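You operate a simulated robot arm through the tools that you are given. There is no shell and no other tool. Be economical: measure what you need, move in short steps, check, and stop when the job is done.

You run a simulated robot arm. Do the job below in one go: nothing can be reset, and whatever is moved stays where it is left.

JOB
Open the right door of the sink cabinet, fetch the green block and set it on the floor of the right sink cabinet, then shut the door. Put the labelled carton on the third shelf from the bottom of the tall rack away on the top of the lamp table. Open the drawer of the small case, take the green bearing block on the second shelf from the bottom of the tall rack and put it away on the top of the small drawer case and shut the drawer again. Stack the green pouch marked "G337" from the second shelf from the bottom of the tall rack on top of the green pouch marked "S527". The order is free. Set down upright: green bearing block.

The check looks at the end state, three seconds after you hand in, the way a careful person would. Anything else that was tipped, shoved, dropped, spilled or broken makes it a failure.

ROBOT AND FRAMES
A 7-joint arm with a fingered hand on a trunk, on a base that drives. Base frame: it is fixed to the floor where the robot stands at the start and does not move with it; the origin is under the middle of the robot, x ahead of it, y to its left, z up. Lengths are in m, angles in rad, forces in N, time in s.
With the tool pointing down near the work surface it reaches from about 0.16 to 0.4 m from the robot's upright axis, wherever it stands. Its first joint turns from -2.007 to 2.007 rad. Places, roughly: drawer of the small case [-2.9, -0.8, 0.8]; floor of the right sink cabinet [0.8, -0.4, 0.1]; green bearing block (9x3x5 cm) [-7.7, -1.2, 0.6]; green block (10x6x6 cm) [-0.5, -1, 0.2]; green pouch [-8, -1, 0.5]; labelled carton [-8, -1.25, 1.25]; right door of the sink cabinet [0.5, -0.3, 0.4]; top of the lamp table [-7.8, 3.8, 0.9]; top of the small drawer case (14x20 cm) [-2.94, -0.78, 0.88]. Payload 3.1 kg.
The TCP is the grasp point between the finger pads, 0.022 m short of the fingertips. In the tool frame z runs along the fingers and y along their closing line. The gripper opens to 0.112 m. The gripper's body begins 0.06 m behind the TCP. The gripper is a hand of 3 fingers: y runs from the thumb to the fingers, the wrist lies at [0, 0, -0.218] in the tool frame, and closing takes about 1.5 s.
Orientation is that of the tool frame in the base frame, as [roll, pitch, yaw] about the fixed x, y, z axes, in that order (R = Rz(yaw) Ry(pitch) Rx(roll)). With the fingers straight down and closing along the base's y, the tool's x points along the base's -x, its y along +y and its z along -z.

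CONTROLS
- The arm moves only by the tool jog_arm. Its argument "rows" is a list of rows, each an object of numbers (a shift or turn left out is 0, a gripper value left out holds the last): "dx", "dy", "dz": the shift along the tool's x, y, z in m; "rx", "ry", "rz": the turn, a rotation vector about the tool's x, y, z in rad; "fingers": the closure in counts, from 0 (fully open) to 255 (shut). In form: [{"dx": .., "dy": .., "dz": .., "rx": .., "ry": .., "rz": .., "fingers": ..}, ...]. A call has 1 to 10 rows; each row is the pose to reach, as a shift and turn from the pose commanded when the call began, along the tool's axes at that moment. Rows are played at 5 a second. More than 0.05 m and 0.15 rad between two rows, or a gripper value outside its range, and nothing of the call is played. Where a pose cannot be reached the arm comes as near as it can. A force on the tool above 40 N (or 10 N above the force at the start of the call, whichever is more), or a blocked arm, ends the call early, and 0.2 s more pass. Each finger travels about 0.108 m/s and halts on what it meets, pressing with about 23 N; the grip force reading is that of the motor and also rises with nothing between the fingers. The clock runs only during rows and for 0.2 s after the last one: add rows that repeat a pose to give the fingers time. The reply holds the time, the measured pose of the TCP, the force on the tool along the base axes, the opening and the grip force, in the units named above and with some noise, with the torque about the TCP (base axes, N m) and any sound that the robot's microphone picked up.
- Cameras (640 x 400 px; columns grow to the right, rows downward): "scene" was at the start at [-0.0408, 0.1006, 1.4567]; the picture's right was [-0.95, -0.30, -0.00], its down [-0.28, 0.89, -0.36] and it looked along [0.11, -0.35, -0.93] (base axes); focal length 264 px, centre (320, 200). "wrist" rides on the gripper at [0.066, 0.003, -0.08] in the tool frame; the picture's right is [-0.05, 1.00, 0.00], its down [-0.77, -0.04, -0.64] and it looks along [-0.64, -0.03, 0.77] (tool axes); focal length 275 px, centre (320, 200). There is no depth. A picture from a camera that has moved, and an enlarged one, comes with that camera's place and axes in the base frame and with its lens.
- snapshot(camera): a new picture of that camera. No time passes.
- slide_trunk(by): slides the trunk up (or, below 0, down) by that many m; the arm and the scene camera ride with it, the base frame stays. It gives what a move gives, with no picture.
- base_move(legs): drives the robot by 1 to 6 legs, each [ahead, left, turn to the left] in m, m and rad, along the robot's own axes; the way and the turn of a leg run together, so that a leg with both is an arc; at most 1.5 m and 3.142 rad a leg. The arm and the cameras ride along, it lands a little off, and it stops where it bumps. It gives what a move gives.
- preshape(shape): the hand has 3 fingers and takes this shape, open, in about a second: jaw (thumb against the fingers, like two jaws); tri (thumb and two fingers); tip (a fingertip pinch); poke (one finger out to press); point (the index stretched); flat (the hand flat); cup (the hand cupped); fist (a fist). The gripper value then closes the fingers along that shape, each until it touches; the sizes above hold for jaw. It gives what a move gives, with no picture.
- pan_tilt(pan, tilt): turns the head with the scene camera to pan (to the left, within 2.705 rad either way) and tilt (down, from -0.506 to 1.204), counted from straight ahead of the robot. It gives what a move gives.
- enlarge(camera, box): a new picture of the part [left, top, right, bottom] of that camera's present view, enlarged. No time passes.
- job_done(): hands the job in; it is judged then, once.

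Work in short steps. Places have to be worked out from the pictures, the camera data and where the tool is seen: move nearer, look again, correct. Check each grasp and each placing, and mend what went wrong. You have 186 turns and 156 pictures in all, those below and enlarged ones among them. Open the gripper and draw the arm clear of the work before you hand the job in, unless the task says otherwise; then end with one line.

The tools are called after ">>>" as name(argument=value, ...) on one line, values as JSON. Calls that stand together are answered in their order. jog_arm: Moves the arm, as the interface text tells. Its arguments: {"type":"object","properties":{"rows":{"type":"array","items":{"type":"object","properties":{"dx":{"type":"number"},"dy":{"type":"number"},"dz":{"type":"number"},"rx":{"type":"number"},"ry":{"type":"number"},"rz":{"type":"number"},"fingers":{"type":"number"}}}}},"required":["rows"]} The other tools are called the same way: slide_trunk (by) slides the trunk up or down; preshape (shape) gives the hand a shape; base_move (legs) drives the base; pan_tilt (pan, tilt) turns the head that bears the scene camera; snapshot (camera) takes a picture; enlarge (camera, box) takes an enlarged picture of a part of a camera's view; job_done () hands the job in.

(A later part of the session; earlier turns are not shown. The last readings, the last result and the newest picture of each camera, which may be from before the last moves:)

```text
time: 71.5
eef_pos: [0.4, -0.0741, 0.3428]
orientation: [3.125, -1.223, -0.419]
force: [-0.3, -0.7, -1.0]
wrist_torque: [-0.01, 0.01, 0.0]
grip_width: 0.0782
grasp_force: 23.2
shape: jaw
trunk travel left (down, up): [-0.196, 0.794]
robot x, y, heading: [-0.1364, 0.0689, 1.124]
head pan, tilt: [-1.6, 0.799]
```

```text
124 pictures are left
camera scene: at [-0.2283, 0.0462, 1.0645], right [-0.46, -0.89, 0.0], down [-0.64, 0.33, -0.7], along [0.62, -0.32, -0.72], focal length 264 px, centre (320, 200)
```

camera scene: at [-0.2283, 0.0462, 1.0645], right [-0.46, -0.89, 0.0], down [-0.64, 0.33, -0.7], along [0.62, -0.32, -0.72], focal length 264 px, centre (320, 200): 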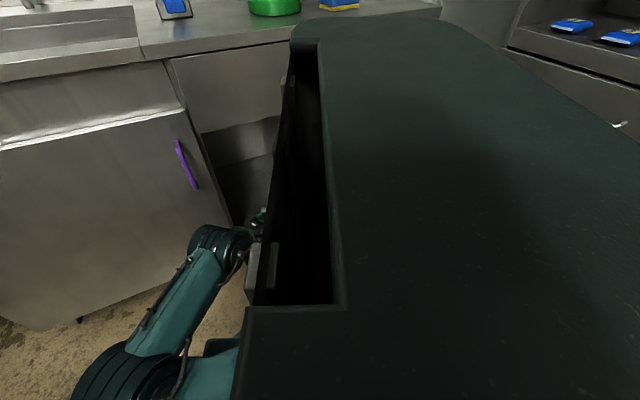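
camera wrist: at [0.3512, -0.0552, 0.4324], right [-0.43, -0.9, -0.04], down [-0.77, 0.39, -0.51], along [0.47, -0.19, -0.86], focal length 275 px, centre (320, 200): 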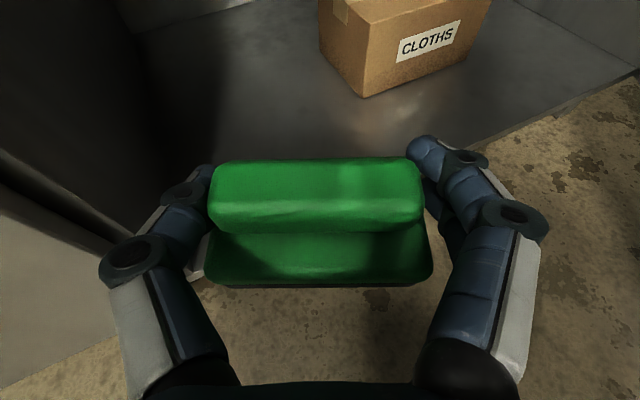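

A "CLOTHS" box sits inside with its near corner about (0.69,-0.29); I'll place the block left of it at about (0.64,-0.14). I shift right 5 cm, then drive in.

>>> base_move(legs=[[-0.054, -0.026, 0.0], [0.0734, -0.153, 0.0]])

>>> snapshot(camera="wrist")

```text
time: 73.5
eef_pos: [0.5709, -0.1386, 0.3431]
orientation: [3.126, -1.221, -0.42]
force: [0.0, -0.4, -0.3]
wrist_torque: [0.01, 0.07, 0.04]
grip_width: 0.0778
grasp_force: 22.8
shape: jaw
trunk travel left (down, up): [-0.196, 0.794]
robot x, y, heading: [0.03, 0.0092, 1.126]
head pan, tilt: [-1.6, 0.799]
```

```text
123 pictures are left
camera wrist: at [0.5222, -0.1197, 0.4323], right [-0.44, -0.9, -0.04], down [-0.77, 0.39, -0.51], along [0.47, -0.19, -0.86], focal length 275 px, centre (320, 200)
```

wrist: 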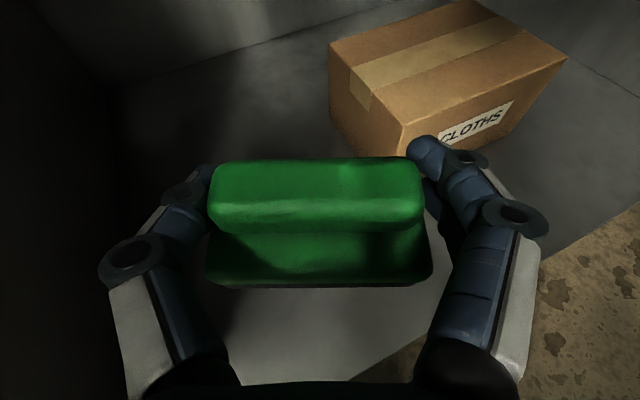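

Clear path. I lower the block toward the cabinet floor at about (0.635,-0.14).

>>> jog_arm(rows=[{"dx": -0.035, "dy": -0.005, "dz": 0.028}, {"dx": -0.07, "dy": -0.01, "dz": 0.057}, {"dx": -0.105, "dy": -0.015, "dz": 0.085}, {"dx": -0.14, "dy": -0.02, "dz": 0.114}])

>>> snapshot(camera="wrist")

```text
time: 74.5
eef_pos: [0.6236, -0.1457, 0.1931]
orientation: [3.128, -1.22, -0.425]
force: [0.7, -0.4, -1.0]
wrist_torque: [0.01, 0.02, -0.02]
grip_width: 0.0778
grasp_force: 23.4
shape: jaw
out of reach, approached as far as the arm can: row 4
trunk travel left (down, up): [-0.196, 0.794]
robot x, y, heading: [0.0372, 0.0096, 1.129]
head pan, tilt: [-1.6, 0.799]
```

```text
122 pictures are left
camera wrist: at [0.575, -0.1278, 0.2826], right [-0.44, -0.9, -0.04], down [-0.77, 0.4, -0.51], along [0.47, -0.19, -0.86], focal length 275 px, centre (320, 200)
```

wrist: 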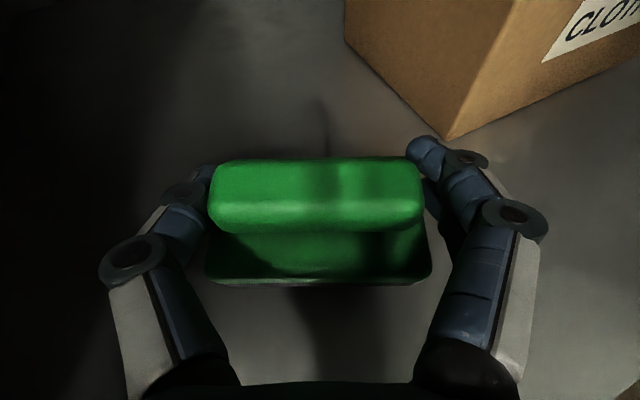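

The floor is at about z≈0.09–0.10, so I lower by the trunk in small steps watching for contact force.

>>> slide_trunk(by=-0.045)

>>> slide_trunk(by=-0.01)

```text
time: 75.3
eef_pos: [0.6291, -0.1491, 0.1596]
orientation: [3.126, -1.254, -0.423]
force: [-1.2, 1.3, 16.3]
wrist_torque: [0.17, -0.17, 0.04]
grip_width: 0.0778
grasp_force: 23.0
shape: jaw
trunk travel left (down, up): [-0.151, 0.839]
robot x, y, heading: [0.0308, 0.0092, 1.127]
head pan, tilt: [-1.6, 0.799]
stopped: the force on the tool passed its limit at 43 N (the readings are from after the stop); the commanded pose is now the measured one
```

```text
time: 75.8
eef_pos: [0.6317, -0.1509, 0.1593]
orientation: [3.128, -1.273, -0.424]
force: [-0.9, 1.1, 16.0]
wrist_torque: [0.25, -0.28, 0.08]
grip_width: 0.0775
grasp_force: 22.9
shape: jaw
trunk travel left (down, up): [-0.145, 0.845]
robot x, y, heading: [0.0308, 0.009, 1.128]
head pan, tilt: [-1.6, 0.799]
stopped: the force on the tool passed its limit at 45 N (the readings are from after the stop); the commanded pose is now the measured one
```

Contact at TCP z≈0.16 (block bottom ≈0.124). Let me check it's the block on the floor.

>>> snapshot(camera="wrist")

```text
121 pictures are left
camera wrist: at [0.5791, -0.13, 0.2465], right [-0.43, -0.9, -0.04], down [-0.74, 0.38, -0.55], along [0.51, -0.21, -0.83], focal length 275 px, centre (320, 200)
```

wrist: 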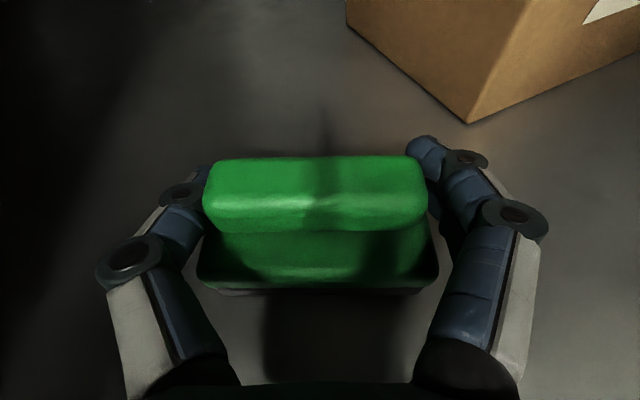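

The block is resting on the floor with mild pressure. I open the fingers gradually.

>>> jog_arm(rows=[{"ry": -0.03, "fingers": 130}, {"ry": -0.03, "fingers": 60}, {"ry": -0.03, "fingers": 0}, {"ry": -0.03, "fingers": 0}, {"ry": -0.03, "fingers": 0}, {"ry": -0.03, "fingers": 0}])

>>> snapshot(camera="wrist")

```text
time: 77.2
eef_pos: [0.6305, -0.1487, 0.1552]
orientation: [3.126, -1.229, -0.423]
force: [0.5, 0.0, -0.5]
wrist_torque: [-0.03, 0.03, -0.01]
grip_width: 0.1119
grasp_force: 0.1
shape: jaw
trunk travel left (down, up): [-0.145, 0.845]
robot x, y, heading: [0.034, 0.0074, 1.126]
head pan, tilt: [-1.6, 0.799]
```

```text
120 pictures are left
camera wrist: at [0.5807, -0.1301, 0.2445], right [-0.44, -0.9, -0.04], down [-0.76, 0.39, -0.51], along [0.48, -0.19, -0.86], focal length 275 px, centre (320, 200)
```

wrist: 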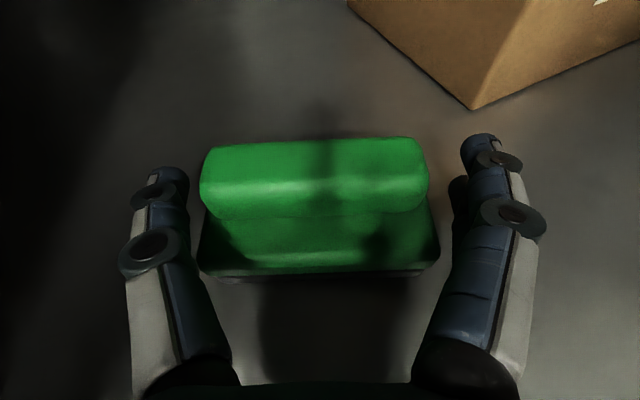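

The block sits level on the cabinet floor. I retreat the hand straight back and look.

>>> jog_arm(rows=[{"dz": -0.03}, {"dz": -0.06}, {"dz": -0.09}, {"dz": -0.12}])

>>> base_move(legs=[[-0.0734, 0.153, 0.0]])

>>> snapshot(camera="wrist")

```text
time: 78.3
eef_pos: [0.5689, -0.1151, 0.2141]
orientation: [3.093, -1.268, -0.395]
force: [0.2, -1.1, -0.1]
wrist_torque: [0.01, 0.01, -0.02]
grip_width: 0.112
grasp_force: 0.0
shape: jaw
trunk travel left (down, up): [-0.145, 0.845]
robot x, y, heading: [0.0321, 0.0065, 1.125]
head pan, tilt: [-1.6, 0.799]
stopped in row 4: the arm was blocked; the commanded pose is now the measured one
```

```text
time: 79.8
eef_pos: [0.3991, -0.1109, 0.2145]
orientation: [3.094, -1.268, -0.387]
force: [0.7, -0.2, 0.0]
wrist_torque: [-0.01, -0.01, 0.02]
grip_width: 0.1121
grasp_force: 0.0
shape: jaw
trunk travel left (down, up): [-0.145, 0.845]
robot x, y, heading: [-0.1363, 0.0082, 1.129]
head pan, tilt: [-1.6, 0.799]
```

```text
119 pictures are left
camera wrist: at [0.3477, -0.0902, 0.3013], right [-0.43, -0.9, -0.03], down [-0.75, 0.38, -0.55], along [0.5, -0.21, -0.84], focal length 275 px, centre (320, 200)
```

wrist: 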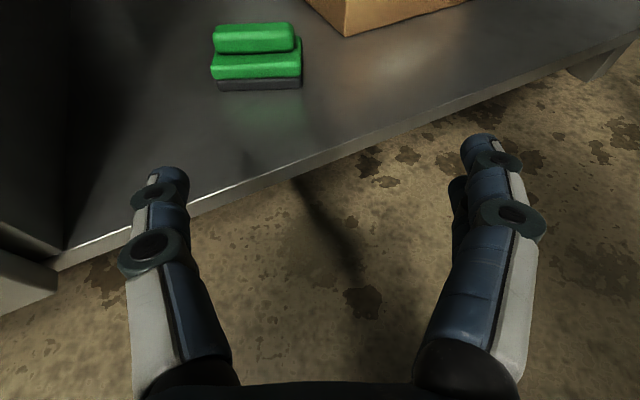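

Block is well inside. Now to shut the door I go around its tip to the outer side: close the fingers and drive around in safe legs.

>>> jog_arm(rows=[{"fingers": 255}, {"fingers": 255}, {"fingers": 255}, {"fingers": 255}, {"fingers": 255}, {"fingers": 255}, {"fingers": 255}])

>>> base_move(legs=[[-0.085, 0.274, 0.0], [-0.2345, 0.332, 0.0], [-0.362, -0.171, 0.0], [0.0, 0.0, 0.44]])

>>> snapshot(camera="wrist")

>>> snapshot(camera="scene")

```text
time: 81.3
eef_pos: [0.4, -0.1099, 0.2147]
orientation: [3.092, -1.271, -0.388]
force: [0.2, -0.2, 0.8]
wrist_torque: [0.0, -0.03, -0.04]
grip_width: 0.0
grasp_force: 22.8
shape: jaw
trunk travel left (down, up): [-0.145, 0.845]
robot x, y, heading: [-0.1398, 0.0087, 1.127]
head pan, tilt: [-1.6, 0.799]
```

```text
time: 88.9
eef_pos: [-0.2851, -0.3038, 0.2145]
orientation: [3.094, -1.271, 0.064]
force: [-0.7, 0.2, -0.1]
wrist_torque: [0.0, -0.02, -0.03]
grip_width: 0.0
grasp_force: 22.8
shape: jaw
trunk travel left (down, up): [-0.145, 0.845]
robot x, y, heading: [-0.8234, -0.4295, 1.585]
head pan, tilt: [-1.6, 0.799]
```

```text
118 pictures are left
camera wrist: at [-0.3419, -0.3073, 0.3021], right [0.0, -1.0, -0.03], down [-0.84, 0.01, -0.55], along [0.55, 0.03, -0.84], focal length 275 px, centre (320, 200)
```

wrist: 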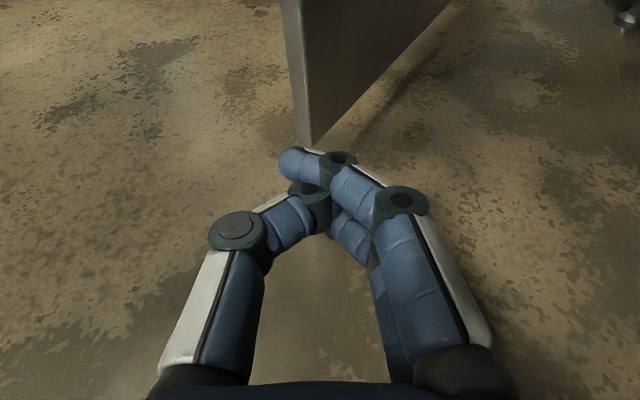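

```text
117 pictures are left
camera scene: at [-0.8911, -0.4909, 1.0139], right [-0.02, -1.0, 0.0], down [-0.72, 0.01, -0.7], along [0.7, -0.01, -0.72], focal length 264 px, centre (320, 200)
```

scene: 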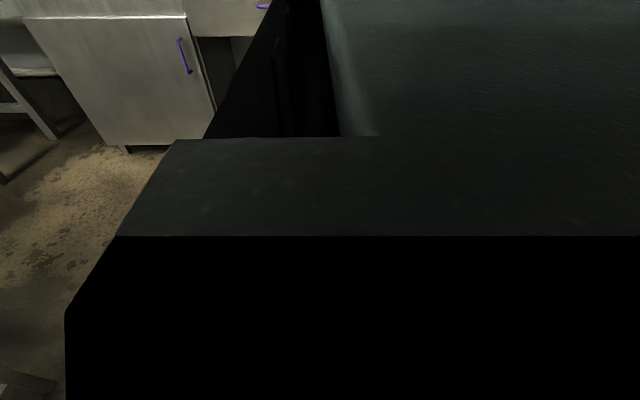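

The door tip is at (-0.143,-0.289). I shift 6 cm to the outer side and push toward +x.

>>> base_move(legs=[[-0.065, 0.0, 0.0], [0.0, -0.4, 0.0]])

>>> snapshot(camera="wrist")

```text
time: 91.9
eef_pos: [0.1009, -0.3608, 0.2156]
orientation: [3.093, -1.27, 0.067]
force: [-0.3, -0.1, 0.0]
wrist_torque: [0.0, 0.05, 0.01]
grip_width: 0.0001
grasp_force: 22.4
shape: jaw
trunk travel left (down, up): [-0.145, 0.845]
robot x, y, heading: [-0.4368, -0.4896, 1.583]
head pan, tilt: [-1.6, 0.799]
```

```text
116 pictures are left
camera wrist: at [0.0445, -0.3659, 0.3023], right [0.01, -1.0, -0.03], down [-0.84, 0.01, -0.55], along [0.55, 0.03, -0.84], focal length 275 px, centre (320, 200)
```

wrist: 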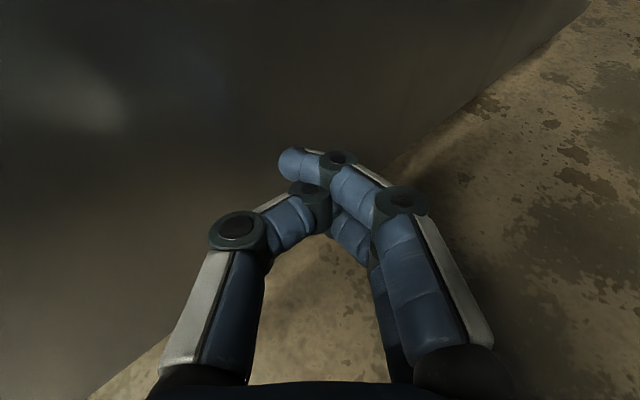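

The door swings along. I keep pushing.

>>> base_move(legs=[[0.0, -0.31, 0.0]])

>>> base_move(legs=[[0.0, -0.08, 0.0]])

>>> snapshot(camera="wrist")

>>> pan_tilt(pan=-1.2, tilt=0.6)

>>> snapshot(camera="scene")

```text
time: 94.0
eef_pos: [0.413, -0.362, 0.2158]
orientation: [3.092, -1.271, 0.061]
force: [0.1, 0.1, -0.5]
wrist_torque: [0.02, 0.0, -0.01]
grip_width: 0.0001
grasp_force: 22.9
shape: jaw
trunk travel left (down, up): [-0.145, 0.845]
robot x, y, heading: [-0.1259, -0.483, 1.574]
head pan, tilt: [-1.6, 0.799]
```

```text
time: 95.1
eef_pos: [0.4706, -0.3617, 0.2106]
orientation: [3.094, -1.254, 0.059]
force: [-13.8, 1.1, 1.0]
wrist_torque: [0.0, -0.05, 0.23]
grip_width: 0.0
grasp_force: 22.7
shape: jaw
trunk travel left (down, up): [-0.145, 0.845]
robot x, y, heading: [-0.0636, -0.4893, 1.58]
head pan, tilt: [-1.6, 0.799]
stopped in leg 1: the force on the tool passed its limit at 71 N (the readings are from after the stop); the commanded pose is now the measured one
```

```text
115 pictures are left
camera wrist: at [0.4152, -0.3652, 0.2976], right [0.0, -1.0, -0.03], down [-0.85, 0.02, -0.53], along [0.53, 0.02, -0.85], focal length 275 px, centre (320, 200)
```

wrist: 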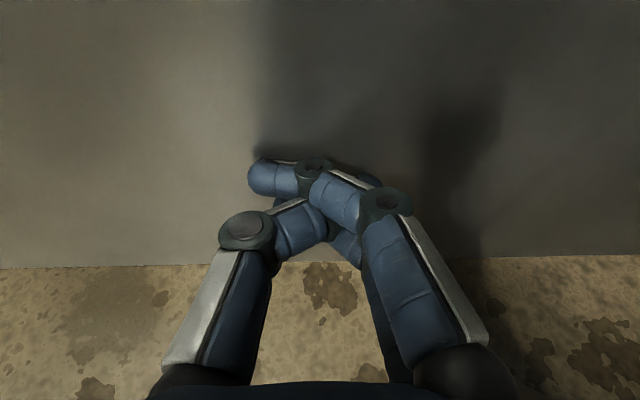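

```text
time: 95.9
eef_pos: [0.4698, -0.3606, 0.2096]
orientation: [3.098, -1.253, 0.058]
force: [-20.4, 0.3, -1.8]
wrist_torque: [-0.06, -0.06, 0.27]
grip_width: 0.0
grasp_force: 22.6
shape: jaw
trunk travel left (down, up): [-0.145, 0.845]
robot x, y, heading: [-0.0654, -0.4832, 1.577]
head pan, tilt: [-1.201, 0.6]
```

```text
114 pictures are left
camera scene: at [-0.1324, -0.5132, 1.0307], right [0.37, -0.93, 0.0], down [-0.53, -0.21, -0.82], along [0.77, 0.3, -0.57], focal length 264 px, centre (320, 200)
```

scene: 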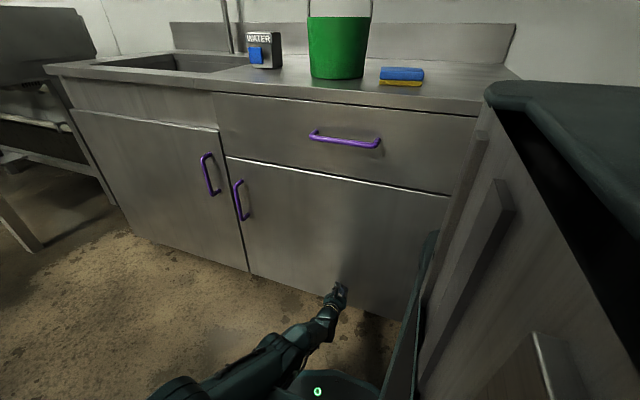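

The door is shut. I back off and confirm it stays shut.

>>> base_move(legs=[[0.0, 0.3, 0.0]])

>>> snapshot(camera="scene")

```text
time: 98.0
eef_pos: [0.167, -0.3621, 0.2096]
orientation: [3.095, -1.255, 0.057]
force: [0.3, 0.5, 0.1]
wrist_torque: [0.0, 0.02, 0.01]
grip_width: 0.0002
grasp_force: 23.4
shape: jaw
trunk travel left (down, up): [-0.145, 0.845]
robot x, y, heading: [-0.3649, -0.488, 1.58]
head pan, tilt: [-1.201, 0.6]
```

```text
113 pictures are left
camera scene: at [-0.4351, -0.5153, 1.0308], right [0.37, -0.93, 0.0], down [-0.53, -0.21, -0.83], along [0.77, 0.3, -0.56], focal length 264 px, centre (320, 200)
```

scene: 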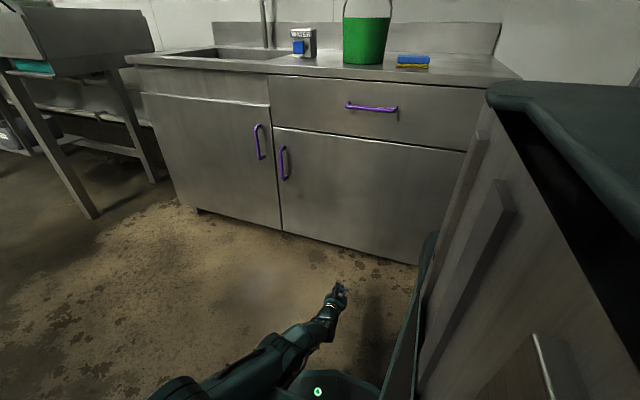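

The door stays shut: first job done. I raise the trunk, move to the aisle and turn to face the tables (heading -π/2), sweeping away from obstacles.

>>> slide_trunk(by=0.5)

>>> base_move(legs=[[0.28, 0.2, 0.0], [0.0, 0.0, -3.14]])

>>> pan_tilt(pan=-1.3, tilt=0.35)

>>> snapshot(camera="scene")

```text
refused: 0.5 is not a number from -0.4 to 0.4
```

```text
time: 107.8
eef_pos: [-1.1126, -0.2791, 0.2101]
orientation: [3.096, -1.254, 3.116]
force: [-0.5, -0.1, -0.3]
wrist_torque: [-0.02, 0.0, -0.01]
grip_width: 0.0
grasp_force: 23.2
shape: jaw
trunk travel left (down, up): [-0.145, 0.845]
robot x, y, heading: [-0.5682, -0.1977, -1.641]
head pan, tilt: [-1.201, 0.6]
```

```text
time: 108.6
eef_pos: [-1.1124, -0.2784, 0.2099]
orientation: [3.094, -1.256, 3.118]
force: [0.0, 0.2, -0.6]
wrist_torque: [-0.02, -0.03, 0.01]
grip_width: 0.0002
grasp_force: 22.6
shape: jaw
trunk travel left (down, up): [-0.145, 0.845]
robot x, y, heading: [-0.5651, -0.2007, -1.651]
head pan, tilt: [-1.3, 0.351]
```

```text
112 pictures are left
camera scene: at [-0.5007, -0.1676, 1.0535], right [-0.19, 0.98, 0.0], down [0.34, 0.07, -0.94], along [-0.92, -0.18, -0.34], focal length 264 px, centre (320, 200)
```

scene: 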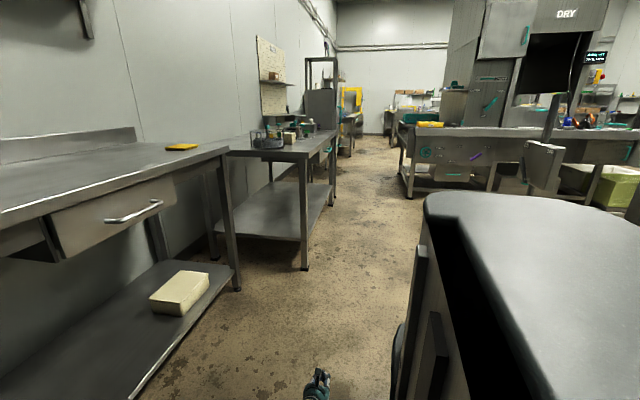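

I raise the trunk and drive along the aisle to the second table.

>>> slide_trunk(by=0.4)

>>> base_move(legs=[[0.03, -1.4, 0.0], [0.0, 0.0, 0.08]])

>>> pan_tilt(pan=-0.9, tilt=0.5)

>>> snapshot(camera="scene")

```text
time: 112.4
eef_pos: [-1.1121, -0.2784, 0.6104]
orientation: [3.094, -1.255, 3.116]
force: [-0.2, -0.3, -0.2]
wrist_torque: [0.01, -0.03, 0.03]
grip_width: 0.0
grasp_force: 23.0
shape: jaw
trunk travel left (down, up): [-0.545, 0.445]
robot x, y, heading: [-0.567, -0.1991, -1.646]
head pan, tilt: [-1.3, 0.351]
```

```text
time: 120.0
eef_pos: [-2.528, -0.2119, 0.6107]
orientation: [3.097, -1.256, -3.11]
force: [-0.7, 0.6, 0.3]
wrist_torque: [0.03, 0.02, 0.01]
grip_width: 0.0
grasp_force: 22.8
shape: jaw
trunk travel left (down, up): [-0.545, 0.445]
robot x, y, heading: [-1.9889, -0.1041, -1.589]
head pan, tilt: [-1.3, 0.351]
```

```text
time: 120.9
eef_pos: [-2.5286, -0.2126, 0.6107]
orientation: [3.095, -1.255, -3.107]
force: [0.0, -0.5, 0.2]
wrist_torque: [0.0, 0.02, 0.0]
grip_width: 0.0
grasp_force: 22.2
shape: jaw
trunk travel left (down, up): [-0.545, 0.445]
robot x, y, heading: [-1.9893, -0.1038, -1.589]
head pan, tilt: [-0.901, 0.499]
```

```text
111 pictures are left
camera scene: at [-1.9066, -0.0989, 1.4399], right [-0.6, 0.8, 0.0], down [0.38, 0.29, -0.88], along [-0.7, -0.53, -0.48], focal length 264 px, centre (320, 200)
```

scene: 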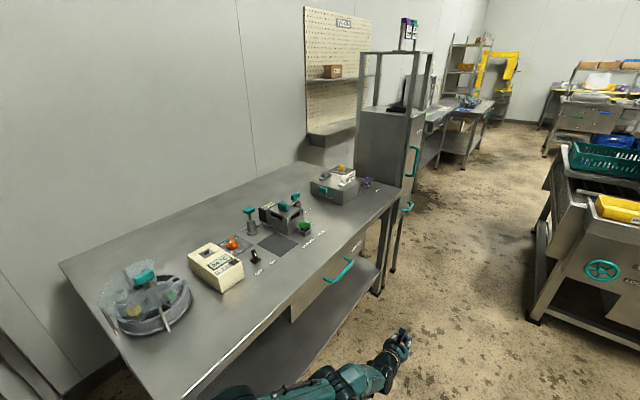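

The small case should be around pixel (330,185). I enlarge that.

>>> enlarge(camera="scene", box=[230, 140, 430, 265])

```text
3.20 times, centred on (330, 202) of scene
camera zoom: at [-1.9066, -0.0989, 1.4399], right [-0.6, 0.8, 0.0], down [0.38, 0.29, -0.88], along [-0.7, -0.53, -0.48], focal length 846 px, centre (288, 192)
```

zoom: 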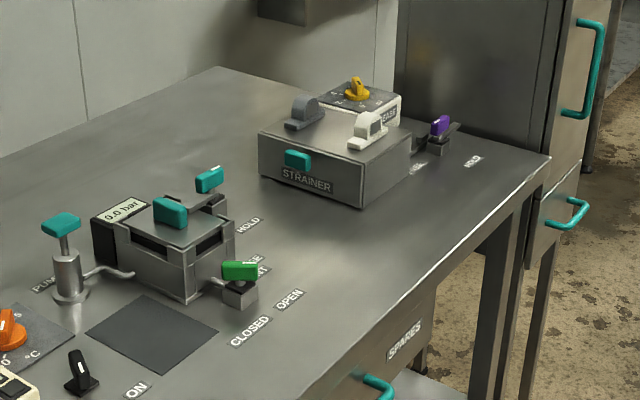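

The small "STRAINER" case: drawer face faces +x (about x=-2.865, y -0.69…-0.88), with a teal knob. I move closer and look again.

>>> base_move(legs=[[0.08, -0.45, 0.0]])

>>> pan_tilt(pan=-0.5, tilt=0.75)

>>> snapshot(camera="scene")

>>> enlarge(camera="scene", box=[240, 100, 440, 225])

```text
time: 123.6
eef_pos: [-2.9784, -0.2793, 0.61]
orientation: [3.096, -1.254, -3.117]
force: [0.9, 0.3, 0.7]
wrist_torque: [0.0, 0.01, 0.0]
grip_width: 0.0
grasp_force: 23.2
shape: jaw
trunk travel left (down, up): [-0.545, 0.445]
robot x, y, heading: [-2.438, -0.1753, -1.598]
head pan, tilt: [-0.901, 0.499]
```

```text
time: 124.5
eef_pos: [-2.9768, -0.2789, 0.6107]
orientation: [3.093, -1.255, -3.115]
force: [0.5, 0.7, -0.5]
wrist_torque: [-0.04, 0.0, -0.02]
grip_width: 0.0
grasp_force: 23.1
shape: jaw
trunk travel left (down, up): [-0.545, 0.445]
robot x, y, heading: [-2.4389, -0.1719, -1.598]
head pan, tilt: [-0.499, 0.75]
```

```text
109 pictures are left
camera scene: at [-2.3239, -0.1875, 1.4179], right [-0.86, 0.5, 0.0], down [0.34, 0.59, -0.73], along [-0.37, -0.63, -0.68], focal length 264 px, centre (320, 200)
```

scene: 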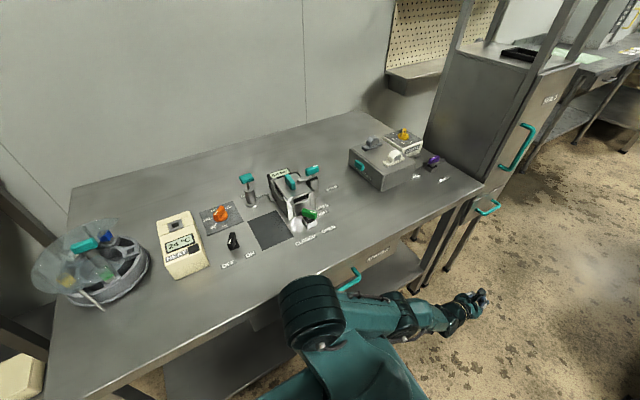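

```text
3.20 times, centred on (340, 162) of scene
camera zoom: at [-2.3239, -0.1875, 1.4179], right [-0.86, 0.5, 0.0], down [0.34, 0.59, -0.73], along [-0.37, -0.63, -0.68], focal length 846 px, centre (256, 320)
```

zoom: 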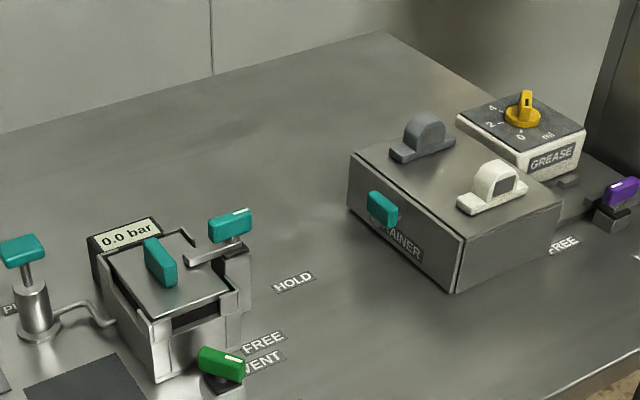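

On the case top stand a gray and a white bearing block with a free 9 cm gap between them at (-2.935,-0.78), top z≈0.88; drawer knob at about (-2.845,-0.79,0.862). I raise the trunk and turn so my arm points diagonally at the knob.

>>> slide_trunk(by=0.4)

>>> base_move(legs=[[0.0, 0.0, 0.82]])

>>> pan_tilt(pan=-1.4, tilt=0.9)

>>> snapshot(camera="scene")

>>> snapshot(camera="wrist")

```text
time: 128.3
eef_pos: [-2.9775, -0.2786, 1.0096]
orientation: [3.095, -1.256, -3.117]
force: [0.2, -0.2, -1.4]
wrist_torque: [0.0, 0.0, 0.02]
grip_width: 0.0002
grasp_force: 22.9
shape: jaw
trunk travel left (down, up): [-0.945, 0.045]
robot x, y, heading: [-2.4382, -0.1747, -1.598]
head pan, tilt: [-0.499, 0.75]
```

```text
time: 130.8
eef_pos: [-2.7457, -0.6289, 1.0098]
orientation: [3.096, -1.254, -2.335]
force: [-0.1, 0.1, -0.1]
wrist_torque: [0.01, 0.04, -0.04]
grip_width: 0.0
grasp_force: 23.0
shape: jaw
trunk travel left (down, up): [-0.945, 0.045]
robot x, y, heading: [-2.4346, -0.1668, -0.814]
head pan, tilt: [-0.499, 0.75]
```

```text
time: 132.0
eef_pos: [-2.7449, -0.6291, 1.0113]
orientation: [3.094, -1.256, -2.333]
force: [-0.7, -0.2, 0.0]
wrist_torque: [0.0, 0.01, -0.05]
grip_width: 0.0
grasp_force: 23.2
shape: jaw
trunk travel left (down, up): [-0.945, 0.045]
robot x, y, heading: [-2.4399, -0.1682, -0.815]
head pan, tilt: [-1.4, 0.901]
```

```text
107 pictures are left
camera scene: at [-2.4118, -0.0837, 1.806], right [-0.8, 0.6, 0.0], down [0.47, 0.63, -0.62], along [-0.37, -0.5, -0.78], focal length 264 px, centre (320, 200)
```

scene: 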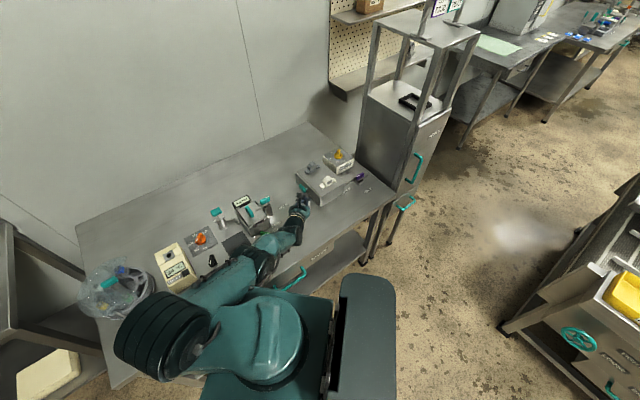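

```text
106 pictures are left
camera wrist: at [-2.7063, -0.5902, 1.0983], right [-0.68, 0.73, -0.03], down [0.63, 0.56, -0.54], along [-0.38, -0.38, -0.84], focal length 275 px, centre (320, 200)
```

wrist: 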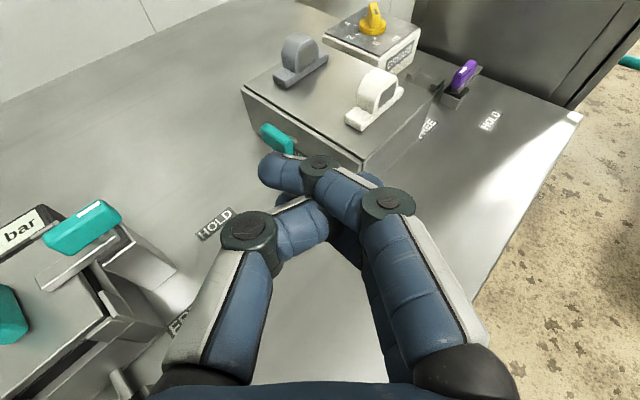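

I enlarge the knob in the wrist view to see its shape.

>>> enlarge(camera="wrist", box=[220, 80, 380, 180])

```text
4.00 times, centred on (300, 130) of wrist
camera zoom: at [-2.7063, -0.5902, 1.0983], right [-0.68, 0.73, -0.03], down [0.63, 0.56, -0.54], along [-0.38, -0.38, -0.84], focal length 1101 px, centre (400, 480)
```

zoom: 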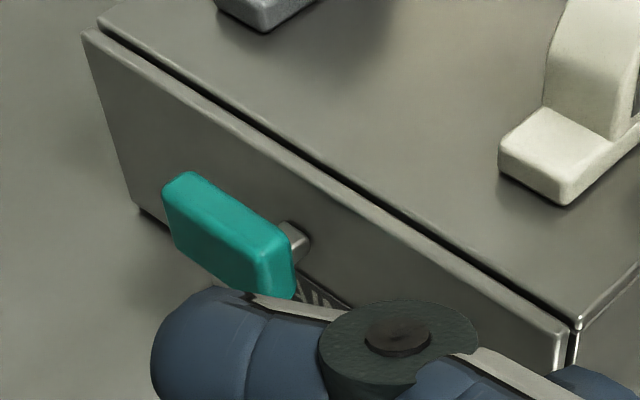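

The knob is a teal plate on a stem, standing off the drawer face. I'll approach with the tool pointing -y and pinch the plate front-to-back at its near edge. I reposition the base to heading 0 in front of the case, keeping the hand off the table while sweeping.

>>> base_move(legs=[[-0.109, 0.103, 0.0], [0.0, 0.0, 0.815], [-0.52, 0.0, 0.0]])

>>> snapshot(camera="wrist")

```text
time: 138.2
eef_pos: [-2.846, -0.5678, 1.0111]
orientation: [3.095, -1.257, -1.503]
force: [0.2, -0.2, 0.1]
wrist_torque: [-0.01, 0.02, -0.01]
grip_width: 0.0
grasp_force: 22.1
shape: jaw
trunk travel left (down, up): [-0.945, 0.045]
robot x, y, heading: [-2.9758, -0.0324, 0.018]
head pan, tilt: [-1.4, 0.901]
```

```text
104 pictures are left
camera wrist: at [-2.8492, -0.5126, 1.0982], right [-1.0, -0.01, -0.03], down [0.01, 0.84, -0.54], along [0.03, -0.54, -0.84], focal length 275 px, centre (320, 200)
```

wrist: 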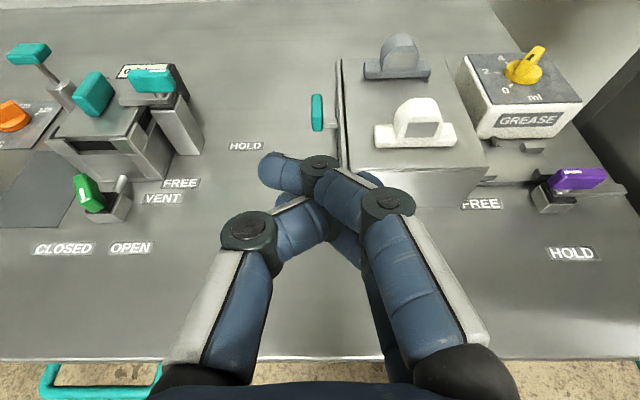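

The view is clear: plate at x≈-2.836 (1.4 cm thick), gap to the face only ~1.6 cm. A better grasp is thumb-below/fingers-above, with the tool tilted down so the upper fingers hook behind the plate. I roll the tool 90° and open the fingers.

>>> jog_arm(rows=[{"rz": -0.15, "fingers": 0}, {"rz": -0.3}, {"rz": -0.45}, {"rz": -0.6}, {"rz": -0.75}, {"rz": -0.9}, {"rz": -1.05}, {"rz": -1.2}, {"rz": -1.35}, {"rz": -1.5}])

>>> jog_arm(rows=[{"rx": 0.08, "ry": -0.12}, {"rx": 0.16, "ry": -0.24}, {"rx": 0.24, "ry": -0.36}, {"rx": 0.32, "ry": -0.48}])

>>> snapshot(camera="wrist")

```text
time: 140.6
eef_pos: [-2.8506, -0.5964, 1.0563]
orientation: [1.809, -0.036, 0.005]
force: [0.3, -1.2, 0.3]
wrist_torque: [-0.04, 0.0, 0.01]
grip_width: 0.1119
grasp_force: 0.0
shape: jaw
trunk travel left (down, up): [-0.945, 0.045]
robot x, y, heading: [-2.9758, -0.0302, 0.013]
head pan, tilt: [-1.4, 0.901]
stopped in row 10: the arm was blocked; the commanded pose is now the measured one
```

```text
time: 141.6
eef_pos: [-2.8509, -0.5953, 1.0532]
orientation: [2.112, 0.154, -0.436]
force: [0.1, -0.4, -1.0]
wrist_torque: [0.0, -0.02, -0.03]
grip_width: 0.1117
grasp_force: 0.1
shape: jaw
out of reach, approached as far as the arm can: row 1, 2, 3
trunk travel left (down, up): [-0.945, 0.045]
robot x, y, heading: [-2.9754, -0.0335, 0.015]
head pan, tilt: [-1.4, 0.901]
```

```text
103 pictures are left
camera wrist: at [-2.7557, -0.5672, 1.0866], right [-0.14, -0.5, 0.85], down [-0.41, 0.81, 0.41], along [-0.9, -0.29, -0.32], focal length 275 px, centre (320, 200)
```

wrist: 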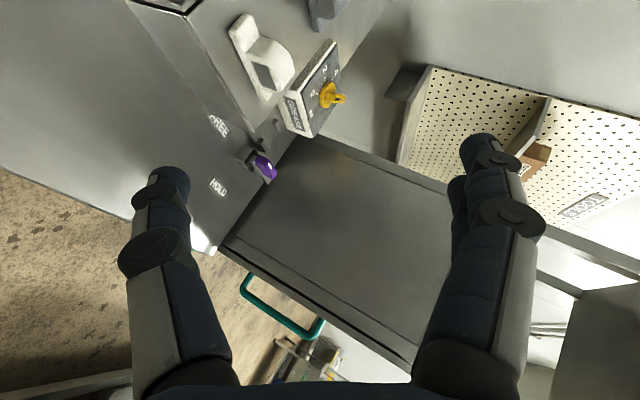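

The tool axis now points at (-0.43,-0.74,-0.51). I move the base and trunk so the hand is ~8 cm short of the knob along that axis, with the fingers half closed.

>>> base_move(legs=[[0.05, -0.135, 0.0]])

>>> slide_trunk(by=-0.145)

>>> jog_arm(rows=[{"fingers": 50}, {"fingers": 100}, {"fingers": 110}, {"fingers": 110}])

>>> snapshot(camera="wrist")

>>> snapshot(camera="scene")

```text
time: 142.9
eef_pos: [-2.7965, -0.7276, 1.0541]
orientation: [2.111, 0.15, -0.433]
force: [0.0, 0.1, -0.5]
wrist_torque: [0.0, 0.0, 0.0]
grip_width: 0.112
grasp_force: 0.0
shape: jaw
trunk travel left (down, up): [-0.945, 0.045]
robot x, y, heading: [-2.9232, -0.1673, 0.025]
head pan, tilt: [-1.4, 0.901]
```

```text
time: 144.6
eef_pos: [-2.796, -0.7274, 0.909]
orientation: [2.115, 0.15, -0.434]
force: [0.3, -0.3, 0.7]
wrist_torque: [-0.01, 0.03, -0.03]
grip_width: 0.1121
grasp_force: 0.0
shape: jaw
trunk travel left (down, up): [-0.8, 0.19]
robot x, y, heading: [-2.9217, -0.1676, 0.019]
head pan, tilt: [-1.4, 0.901]
```

```text
time: 145.6
eef_pos: [-2.7968, -0.7278, 0.9087]
orientation: [2.114, 0.151, -0.433]
force: [0.7, -0.7, 0.9]
wrist_torque: [-0.01, -0.02, 0.0]
grip_width: 0.0644
grasp_force: 0.1
shape: jaw
trunk travel left (down, up): [-0.8, 0.19]
robot x, y, heading: [-2.9234, -0.1668, 0.023]
head pan, tilt: [-1.4, 0.901]
```

```text
102 pictures are left
camera wrist: at [-2.702, -0.6978, 0.9424], right [-0.14, -0.5, 0.85], down [-0.41, 0.81, 0.41], along [-0.9, -0.3, -0.32], focal length 275 px, centre (320, 200)
```

wrist: 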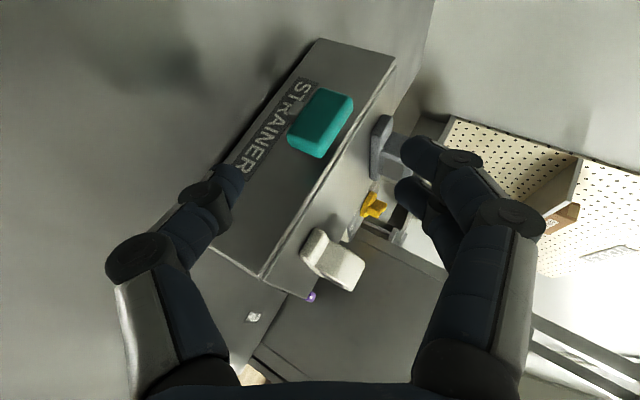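

```text
101 pictures are left
camera scene: at [-2.9701, -0.0878, 1.661], right [-0.98, -0.19, 0.0], down [-0.15, 0.77, -0.62], along [0.12, -0.61, -0.78], focal length 264 px, centre (320, 200)
```

scene: 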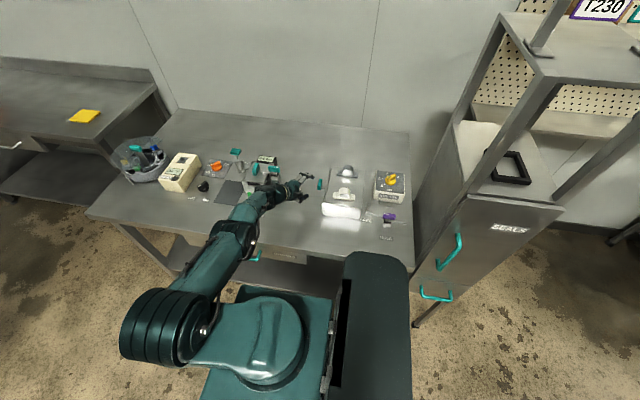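

The knob lies right on the tool axis about 7 cm ahead. I close a bit more for table clearance and advance 4 cm.

>>> jog_arm(rows=[{"fingers": 140}, {"dz": 0.02, "fingers": 140}, {"dz": 0.045, "fingers": 140}])

>>> snapshot(camera="wrist")

```text
time: 146.4
eef_pos: [-2.8154, -0.7615, 0.8834]
orientation: [2.115, 0.15, -0.433]
force: [-0.1, 0.3, -0.1]
wrist_torque: [0.03, 0.01, 0.04]
grip_width: 0.0512
grasp_force: 0.0
shape: jaw
trunk travel left (down, up): [-0.8, 0.19]
robot x, y, heading: [-2.9213, -0.1621, 0.021]
head pan, tilt: [-1.4, 0.901]
```

```text
100 pictures are left
camera wrist: at [-2.7221, -0.7317, 0.9172], right [-0.14, -0.5, 0.85], down [-0.42, 0.81, 0.41], along [-0.9, -0.3, -0.33], focal length 275 px, centre (320, 200)
```

wrist: 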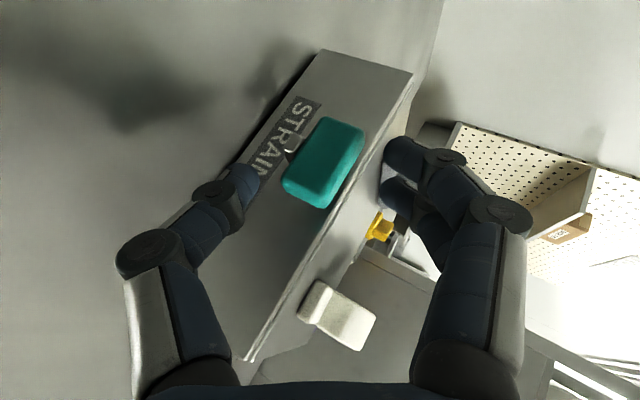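

Knob is centred; about 2.7 cm more. I advance and close.

>>> jog_arm(rows=[{"dz": 0.015}, {"dz": 0.03}, {"dz": 0.03, "fingers": 180}, {"dz": 0.03, "fingers": 220}, {"dz": 0.03, "fingers": 255}, {"dz": 0.03, "fingers": 255}, {"dz": 0.03, "fingers": 255}, {"dz": 0.03, "fingers": 255}])

>>> snapshot(camera="wrist")

```text
time: 148.2
eef_pos: [-2.8289, -0.784, 0.8677]
orientation: [2.117, 0.151, -0.433]
force: [-0.5, -5.3, -3.4]
wrist_torque: [-0.09, -0.06, -0.06]
grip_width: 0.0334
grasp_force: 23.1
shape: jaw
trunk travel left (down, up): [-0.8, 0.19]
robot x, y, heading: [-2.9238, -0.1664, 0.017]
head pan, tilt: [-1.4, 0.901]
```

```text
99 pictures are left
camera wrist: at [-2.7344, -0.7537, 0.9023], right [-0.14, -0.5, 0.85], down [-0.42, 0.81, 0.41], along [-0.9, -0.3, -0.32], focal length 275 px, centre (320, 200)
```

wrist: 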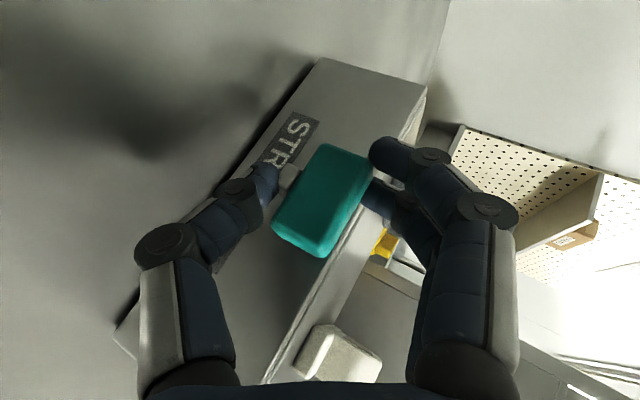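

The knob is gripped (0.033 m). I pull the drawer by driving +x 6 cm.

>>> base_move(legs=[[0.06, 0.0, 0.0]])

>>> snapshot(camera="wrist")

```text
time: 149.2
eef_pos: [-2.771, -0.7821, 0.8681]
orientation: [2.115, 0.152, -0.435]
force: [-1.4, -7.5, -3.8]
wrist_torque: [-0.09, -0.16, -0.04]
grip_width: 0.0329
grasp_force: 22.2
shape: jaw
trunk travel left (down, up): [-0.8, 0.19]
robot x, y, heading: [-2.8648, -0.1652, 0.016]
head pan, tilt: [-1.4, 0.901]
```

```text
98 pictures are left
camera wrist: at [-2.6767, -0.7534, 0.902], right [-0.14, -0.5, 0.85], down [-0.41, 0.81, 0.41], along [-0.9, -0.29, -0.32], focal length 275 px, centre (320, 200)
```

wrist: 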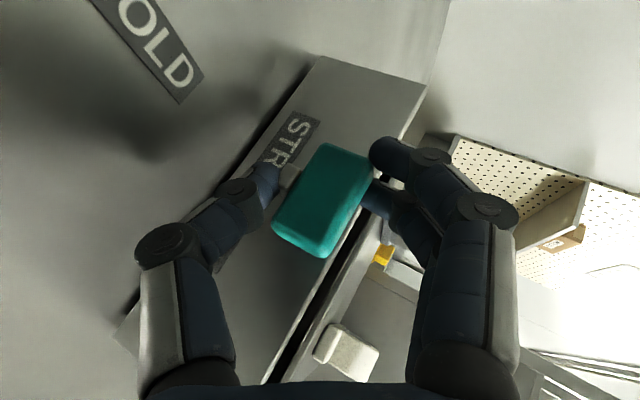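

Drawer follows. A further 3 cm, then release and withdraw along the tool axis.

>>> base_move(legs=[[0.03, 0.0, 0.0]])

>>> jog_arm(rows=[{"fingers": 200}, {"fingers": 150}, {"fingers": 140}, {"fingers": 140}, {"dz": -0.03}, {"dz": -0.07}, {"dz": -0.11}])

>>> snapshot(camera="wrist")

```text
time: 150.0
eef_pos: [-2.7426, -0.7833, 0.8682]
orientation: [2.116, 0.151, -0.44]
force: [-1.7, -7.6, -5.6]
wrist_torque: [-0.04, -0.15, -0.03]
grip_width: 0.0325
grasp_force: 23.0
shape: jaw
trunk travel left (down, up): [-0.8, 0.19]
robot x, y, heading: [-2.8352, -0.1671, 0.016]
head pan, tilt: [-1.4, 0.901]
```

```text
time: 151.6
eef_pos: [-2.6954, -0.7001, 0.9287]
orientation: [2.113, 0.15, -0.441]
force: [0.3, 0.2, -0.7]
wrist_torque: [-0.01, 0.02, 0.02]
grip_width: 0.05
grasp_force: 0.0
shape: jaw
trunk travel left (down, up): [-0.8, 0.19]
robot x, y, heading: [-2.8356, -0.1633, 0.016]
head pan, tilt: [-1.4, 0.901]
```

```text
97 pictures are left
camera wrist: at [-2.6011, -0.6707, 0.9621], right [-0.14, -0.5, 0.85], down [-0.41, 0.82, 0.41], along [-0.9, -0.29, -0.32], focal length 275 px, centre (320, 200)
```

wrist: 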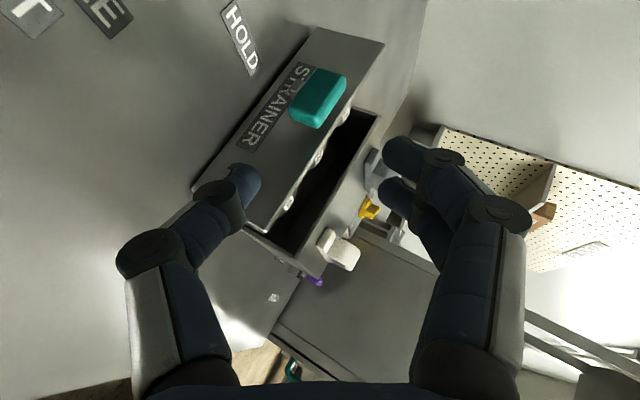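

Drawer is open ~9 cm. I lift, back away from the table, and restore the camera-up tool orientation.

>>> slide_trunk(by=0.12)

>>> base_move(legs=[[0.0, 0.16, 0.0]])

>>> jog_arm(rows=[{"rx": -0.08, "ry": 0.12, "dz": -0.01}, {"rx": -0.16, "ry": 0.24, "dz": -0.02}, {"rx": -0.24, "ry": 0.36, "dz": -0.03}, {"rx": -0.32, "ry": 0.48, "dz": -0.03}])

>>> jog_arm(rows=[{"rz": 0.15, "fingers": 0}, {"rz": 0.3}, {"rz": 0.45}, {"rz": 0.6}, {"rz": 0.75}, {"rz": 0.9}, {"rz": 1.05}, {"rz": 1.2}, {"rz": 1.35}, {"rz": 1.5}])

```text
time: 153.1
eef_pos: [-2.6953, -0.701, 1.0478]
orientation: [2.115, 0.15, -0.438]
force: [-0.4, -0.5, 0.2]
wrist_torque: [0.03, -0.03, -0.02]
grip_width: 0.05
grasp_force: 0.0
shape: jaw
trunk travel left (down, up): [-0.92, 0.07]
robot x, y, heading: [-2.834, -0.1635, 0.02]
head pan, tilt: [-1.4, 0.901]
```

```text
time: 154.6
eef_pos: [-2.6962, -0.5402, 1.0482]
orientation: [2.116, 0.15, -0.435]
force: [0.0, 0.5, 0.0]
wrist_torque: [0.01, 0.0, 0.01]
grip_width: 0.0502
grasp_force: 0.1
shape: jaw
trunk travel left (down, up): [-0.92, 0.07]
robot x, y, heading: [-2.8364, -0.0017, 0.018]
head pan, tilt: [-1.4, 0.901]
```

```text
time: 155.6
eef_pos: [-2.6824, -0.5193, 1.064]
orientation: [1.813, -0.037, 0.006]
force: [-0.2, 0.1, -0.4]
wrist_torque: [0.01, 0.0, -0.01]
grip_width: 0.0501
grasp_force: 0.1
shape: jaw
trunk travel left (down, up): [-0.92, 0.07]
robot x, y, heading: [-2.8375, -0.0023, 0.02]
head pan, tilt: [-1.4, 0.901]
```

```text
time: 157.8
eef_pos: [-2.6831, -0.5181, 1.0631]
orientation: [3.016, -1.327, -1.426]
force: [-0.1, 1.0, -0.4]
wrist_torque: [-0.01, 0.0, 0.0]
grip_width: 0.1119
grasp_force: 0.0
shape: jaw
trunk travel left (down, up): [-0.92, 0.07]
robot x, y, heading: [-2.8378, -0.0048, 0.021]
head pan, tilt: [-1.4, 0.901]
```

Turning so the arm leads toward -x, and looking down the aisle.

>>> base_move(legs=[[0.0, 0.0, -1.59]])

>>> pan_tilt(pan=-1.5, tilt=0.45)

>>> snapshot(camera="scene")

```text
time: 162.0
eef_pos: [-3.3539, -0.1505, 1.0629]
orientation: [3.004, -1.325, -2.998]
force: [0.1, -0.9, 1.3]
wrist_torque: [0.03, 0.01, -0.03]
grip_width: 0.112
grasp_force: 0.0
shape: jaw
trunk travel left (down, up): [-0.92, 0.07]
robot x, y, heading: [-2.8375, -0.0001, -1.568]
head pan, tilt: [-1.4, 0.901]
```

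```text
time: 162.9
eef_pos: [-3.3538, -0.1492, 1.062]
orientation: [3.003, -1.324, -3.0]
force: [-0.2, -0.4, -0.4]
wrist_torque: [0.0, -0.01, 0.01]
grip_width: 0.112
grasp_force: 0.0
shape: jaw
trunk travel left (down, up): [-0.92, 0.07]
robot x, y, heading: [-2.8399, -0.0041, -1.568]
head pan, tilt: [-1.499, 0.45]
```

```text
96 pictures are left
camera scene: at [-2.7743, 0.0504, 1.8192], right [-0.08, 1.0, 0.0], down [0.43, 0.03, -0.9], along [-0.9, -0.07, -0.44], focal length 264 px, centre (320, 200)
```

scene: 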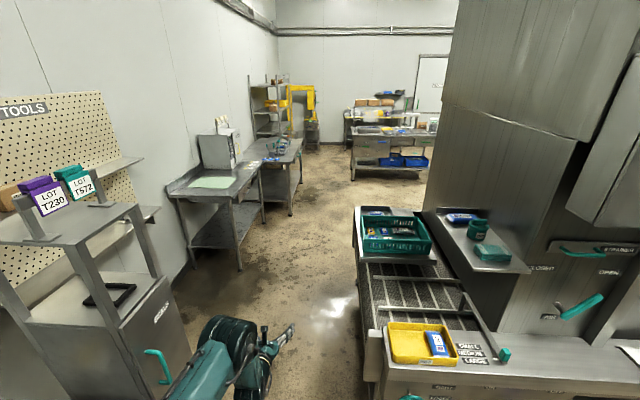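

Corridor between y≈-0.58 and y≈0.2 here. I shift to y≈-0.19 and drive -x.

>>> base_move(legs=[[0.19, 0.0, 0.0], [0.0, -1.3, 0.0], [0.0, -1.3, 0.0]])

>>> snapshot(camera="scene")

```text
time: 176.6
eef_pos: [-5.9131, -0.3341, 1.0617]
orientation: [3.005, -1.325, -3.011]
force: [0.1, 0.1, 1.0]
wrist_torque: [0.03, 0.02, 0.0]
grip_width: 0.112
grasp_force: 0.1
shape: jaw
trunk travel left (down, up): [-0.92, 0.07]
robot x, y, heading: [-5.3987, -0.1968, -1.576]
head pan, tilt: [-1.499, 0.45]
```

```text
95 pictures are left
camera scene: at [-5.3324, -0.1394, 1.8193], right [-0.07, 1.0, 0.0], down [0.43, 0.03, -0.9], along [-0.9, -0.06, -0.44], focal length 264 px, centre (320, 200)
```

scene: 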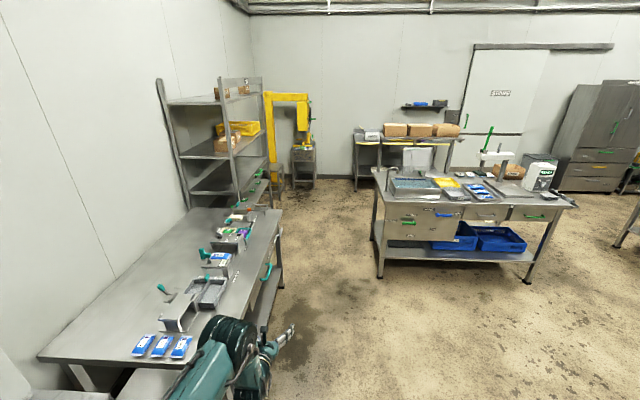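

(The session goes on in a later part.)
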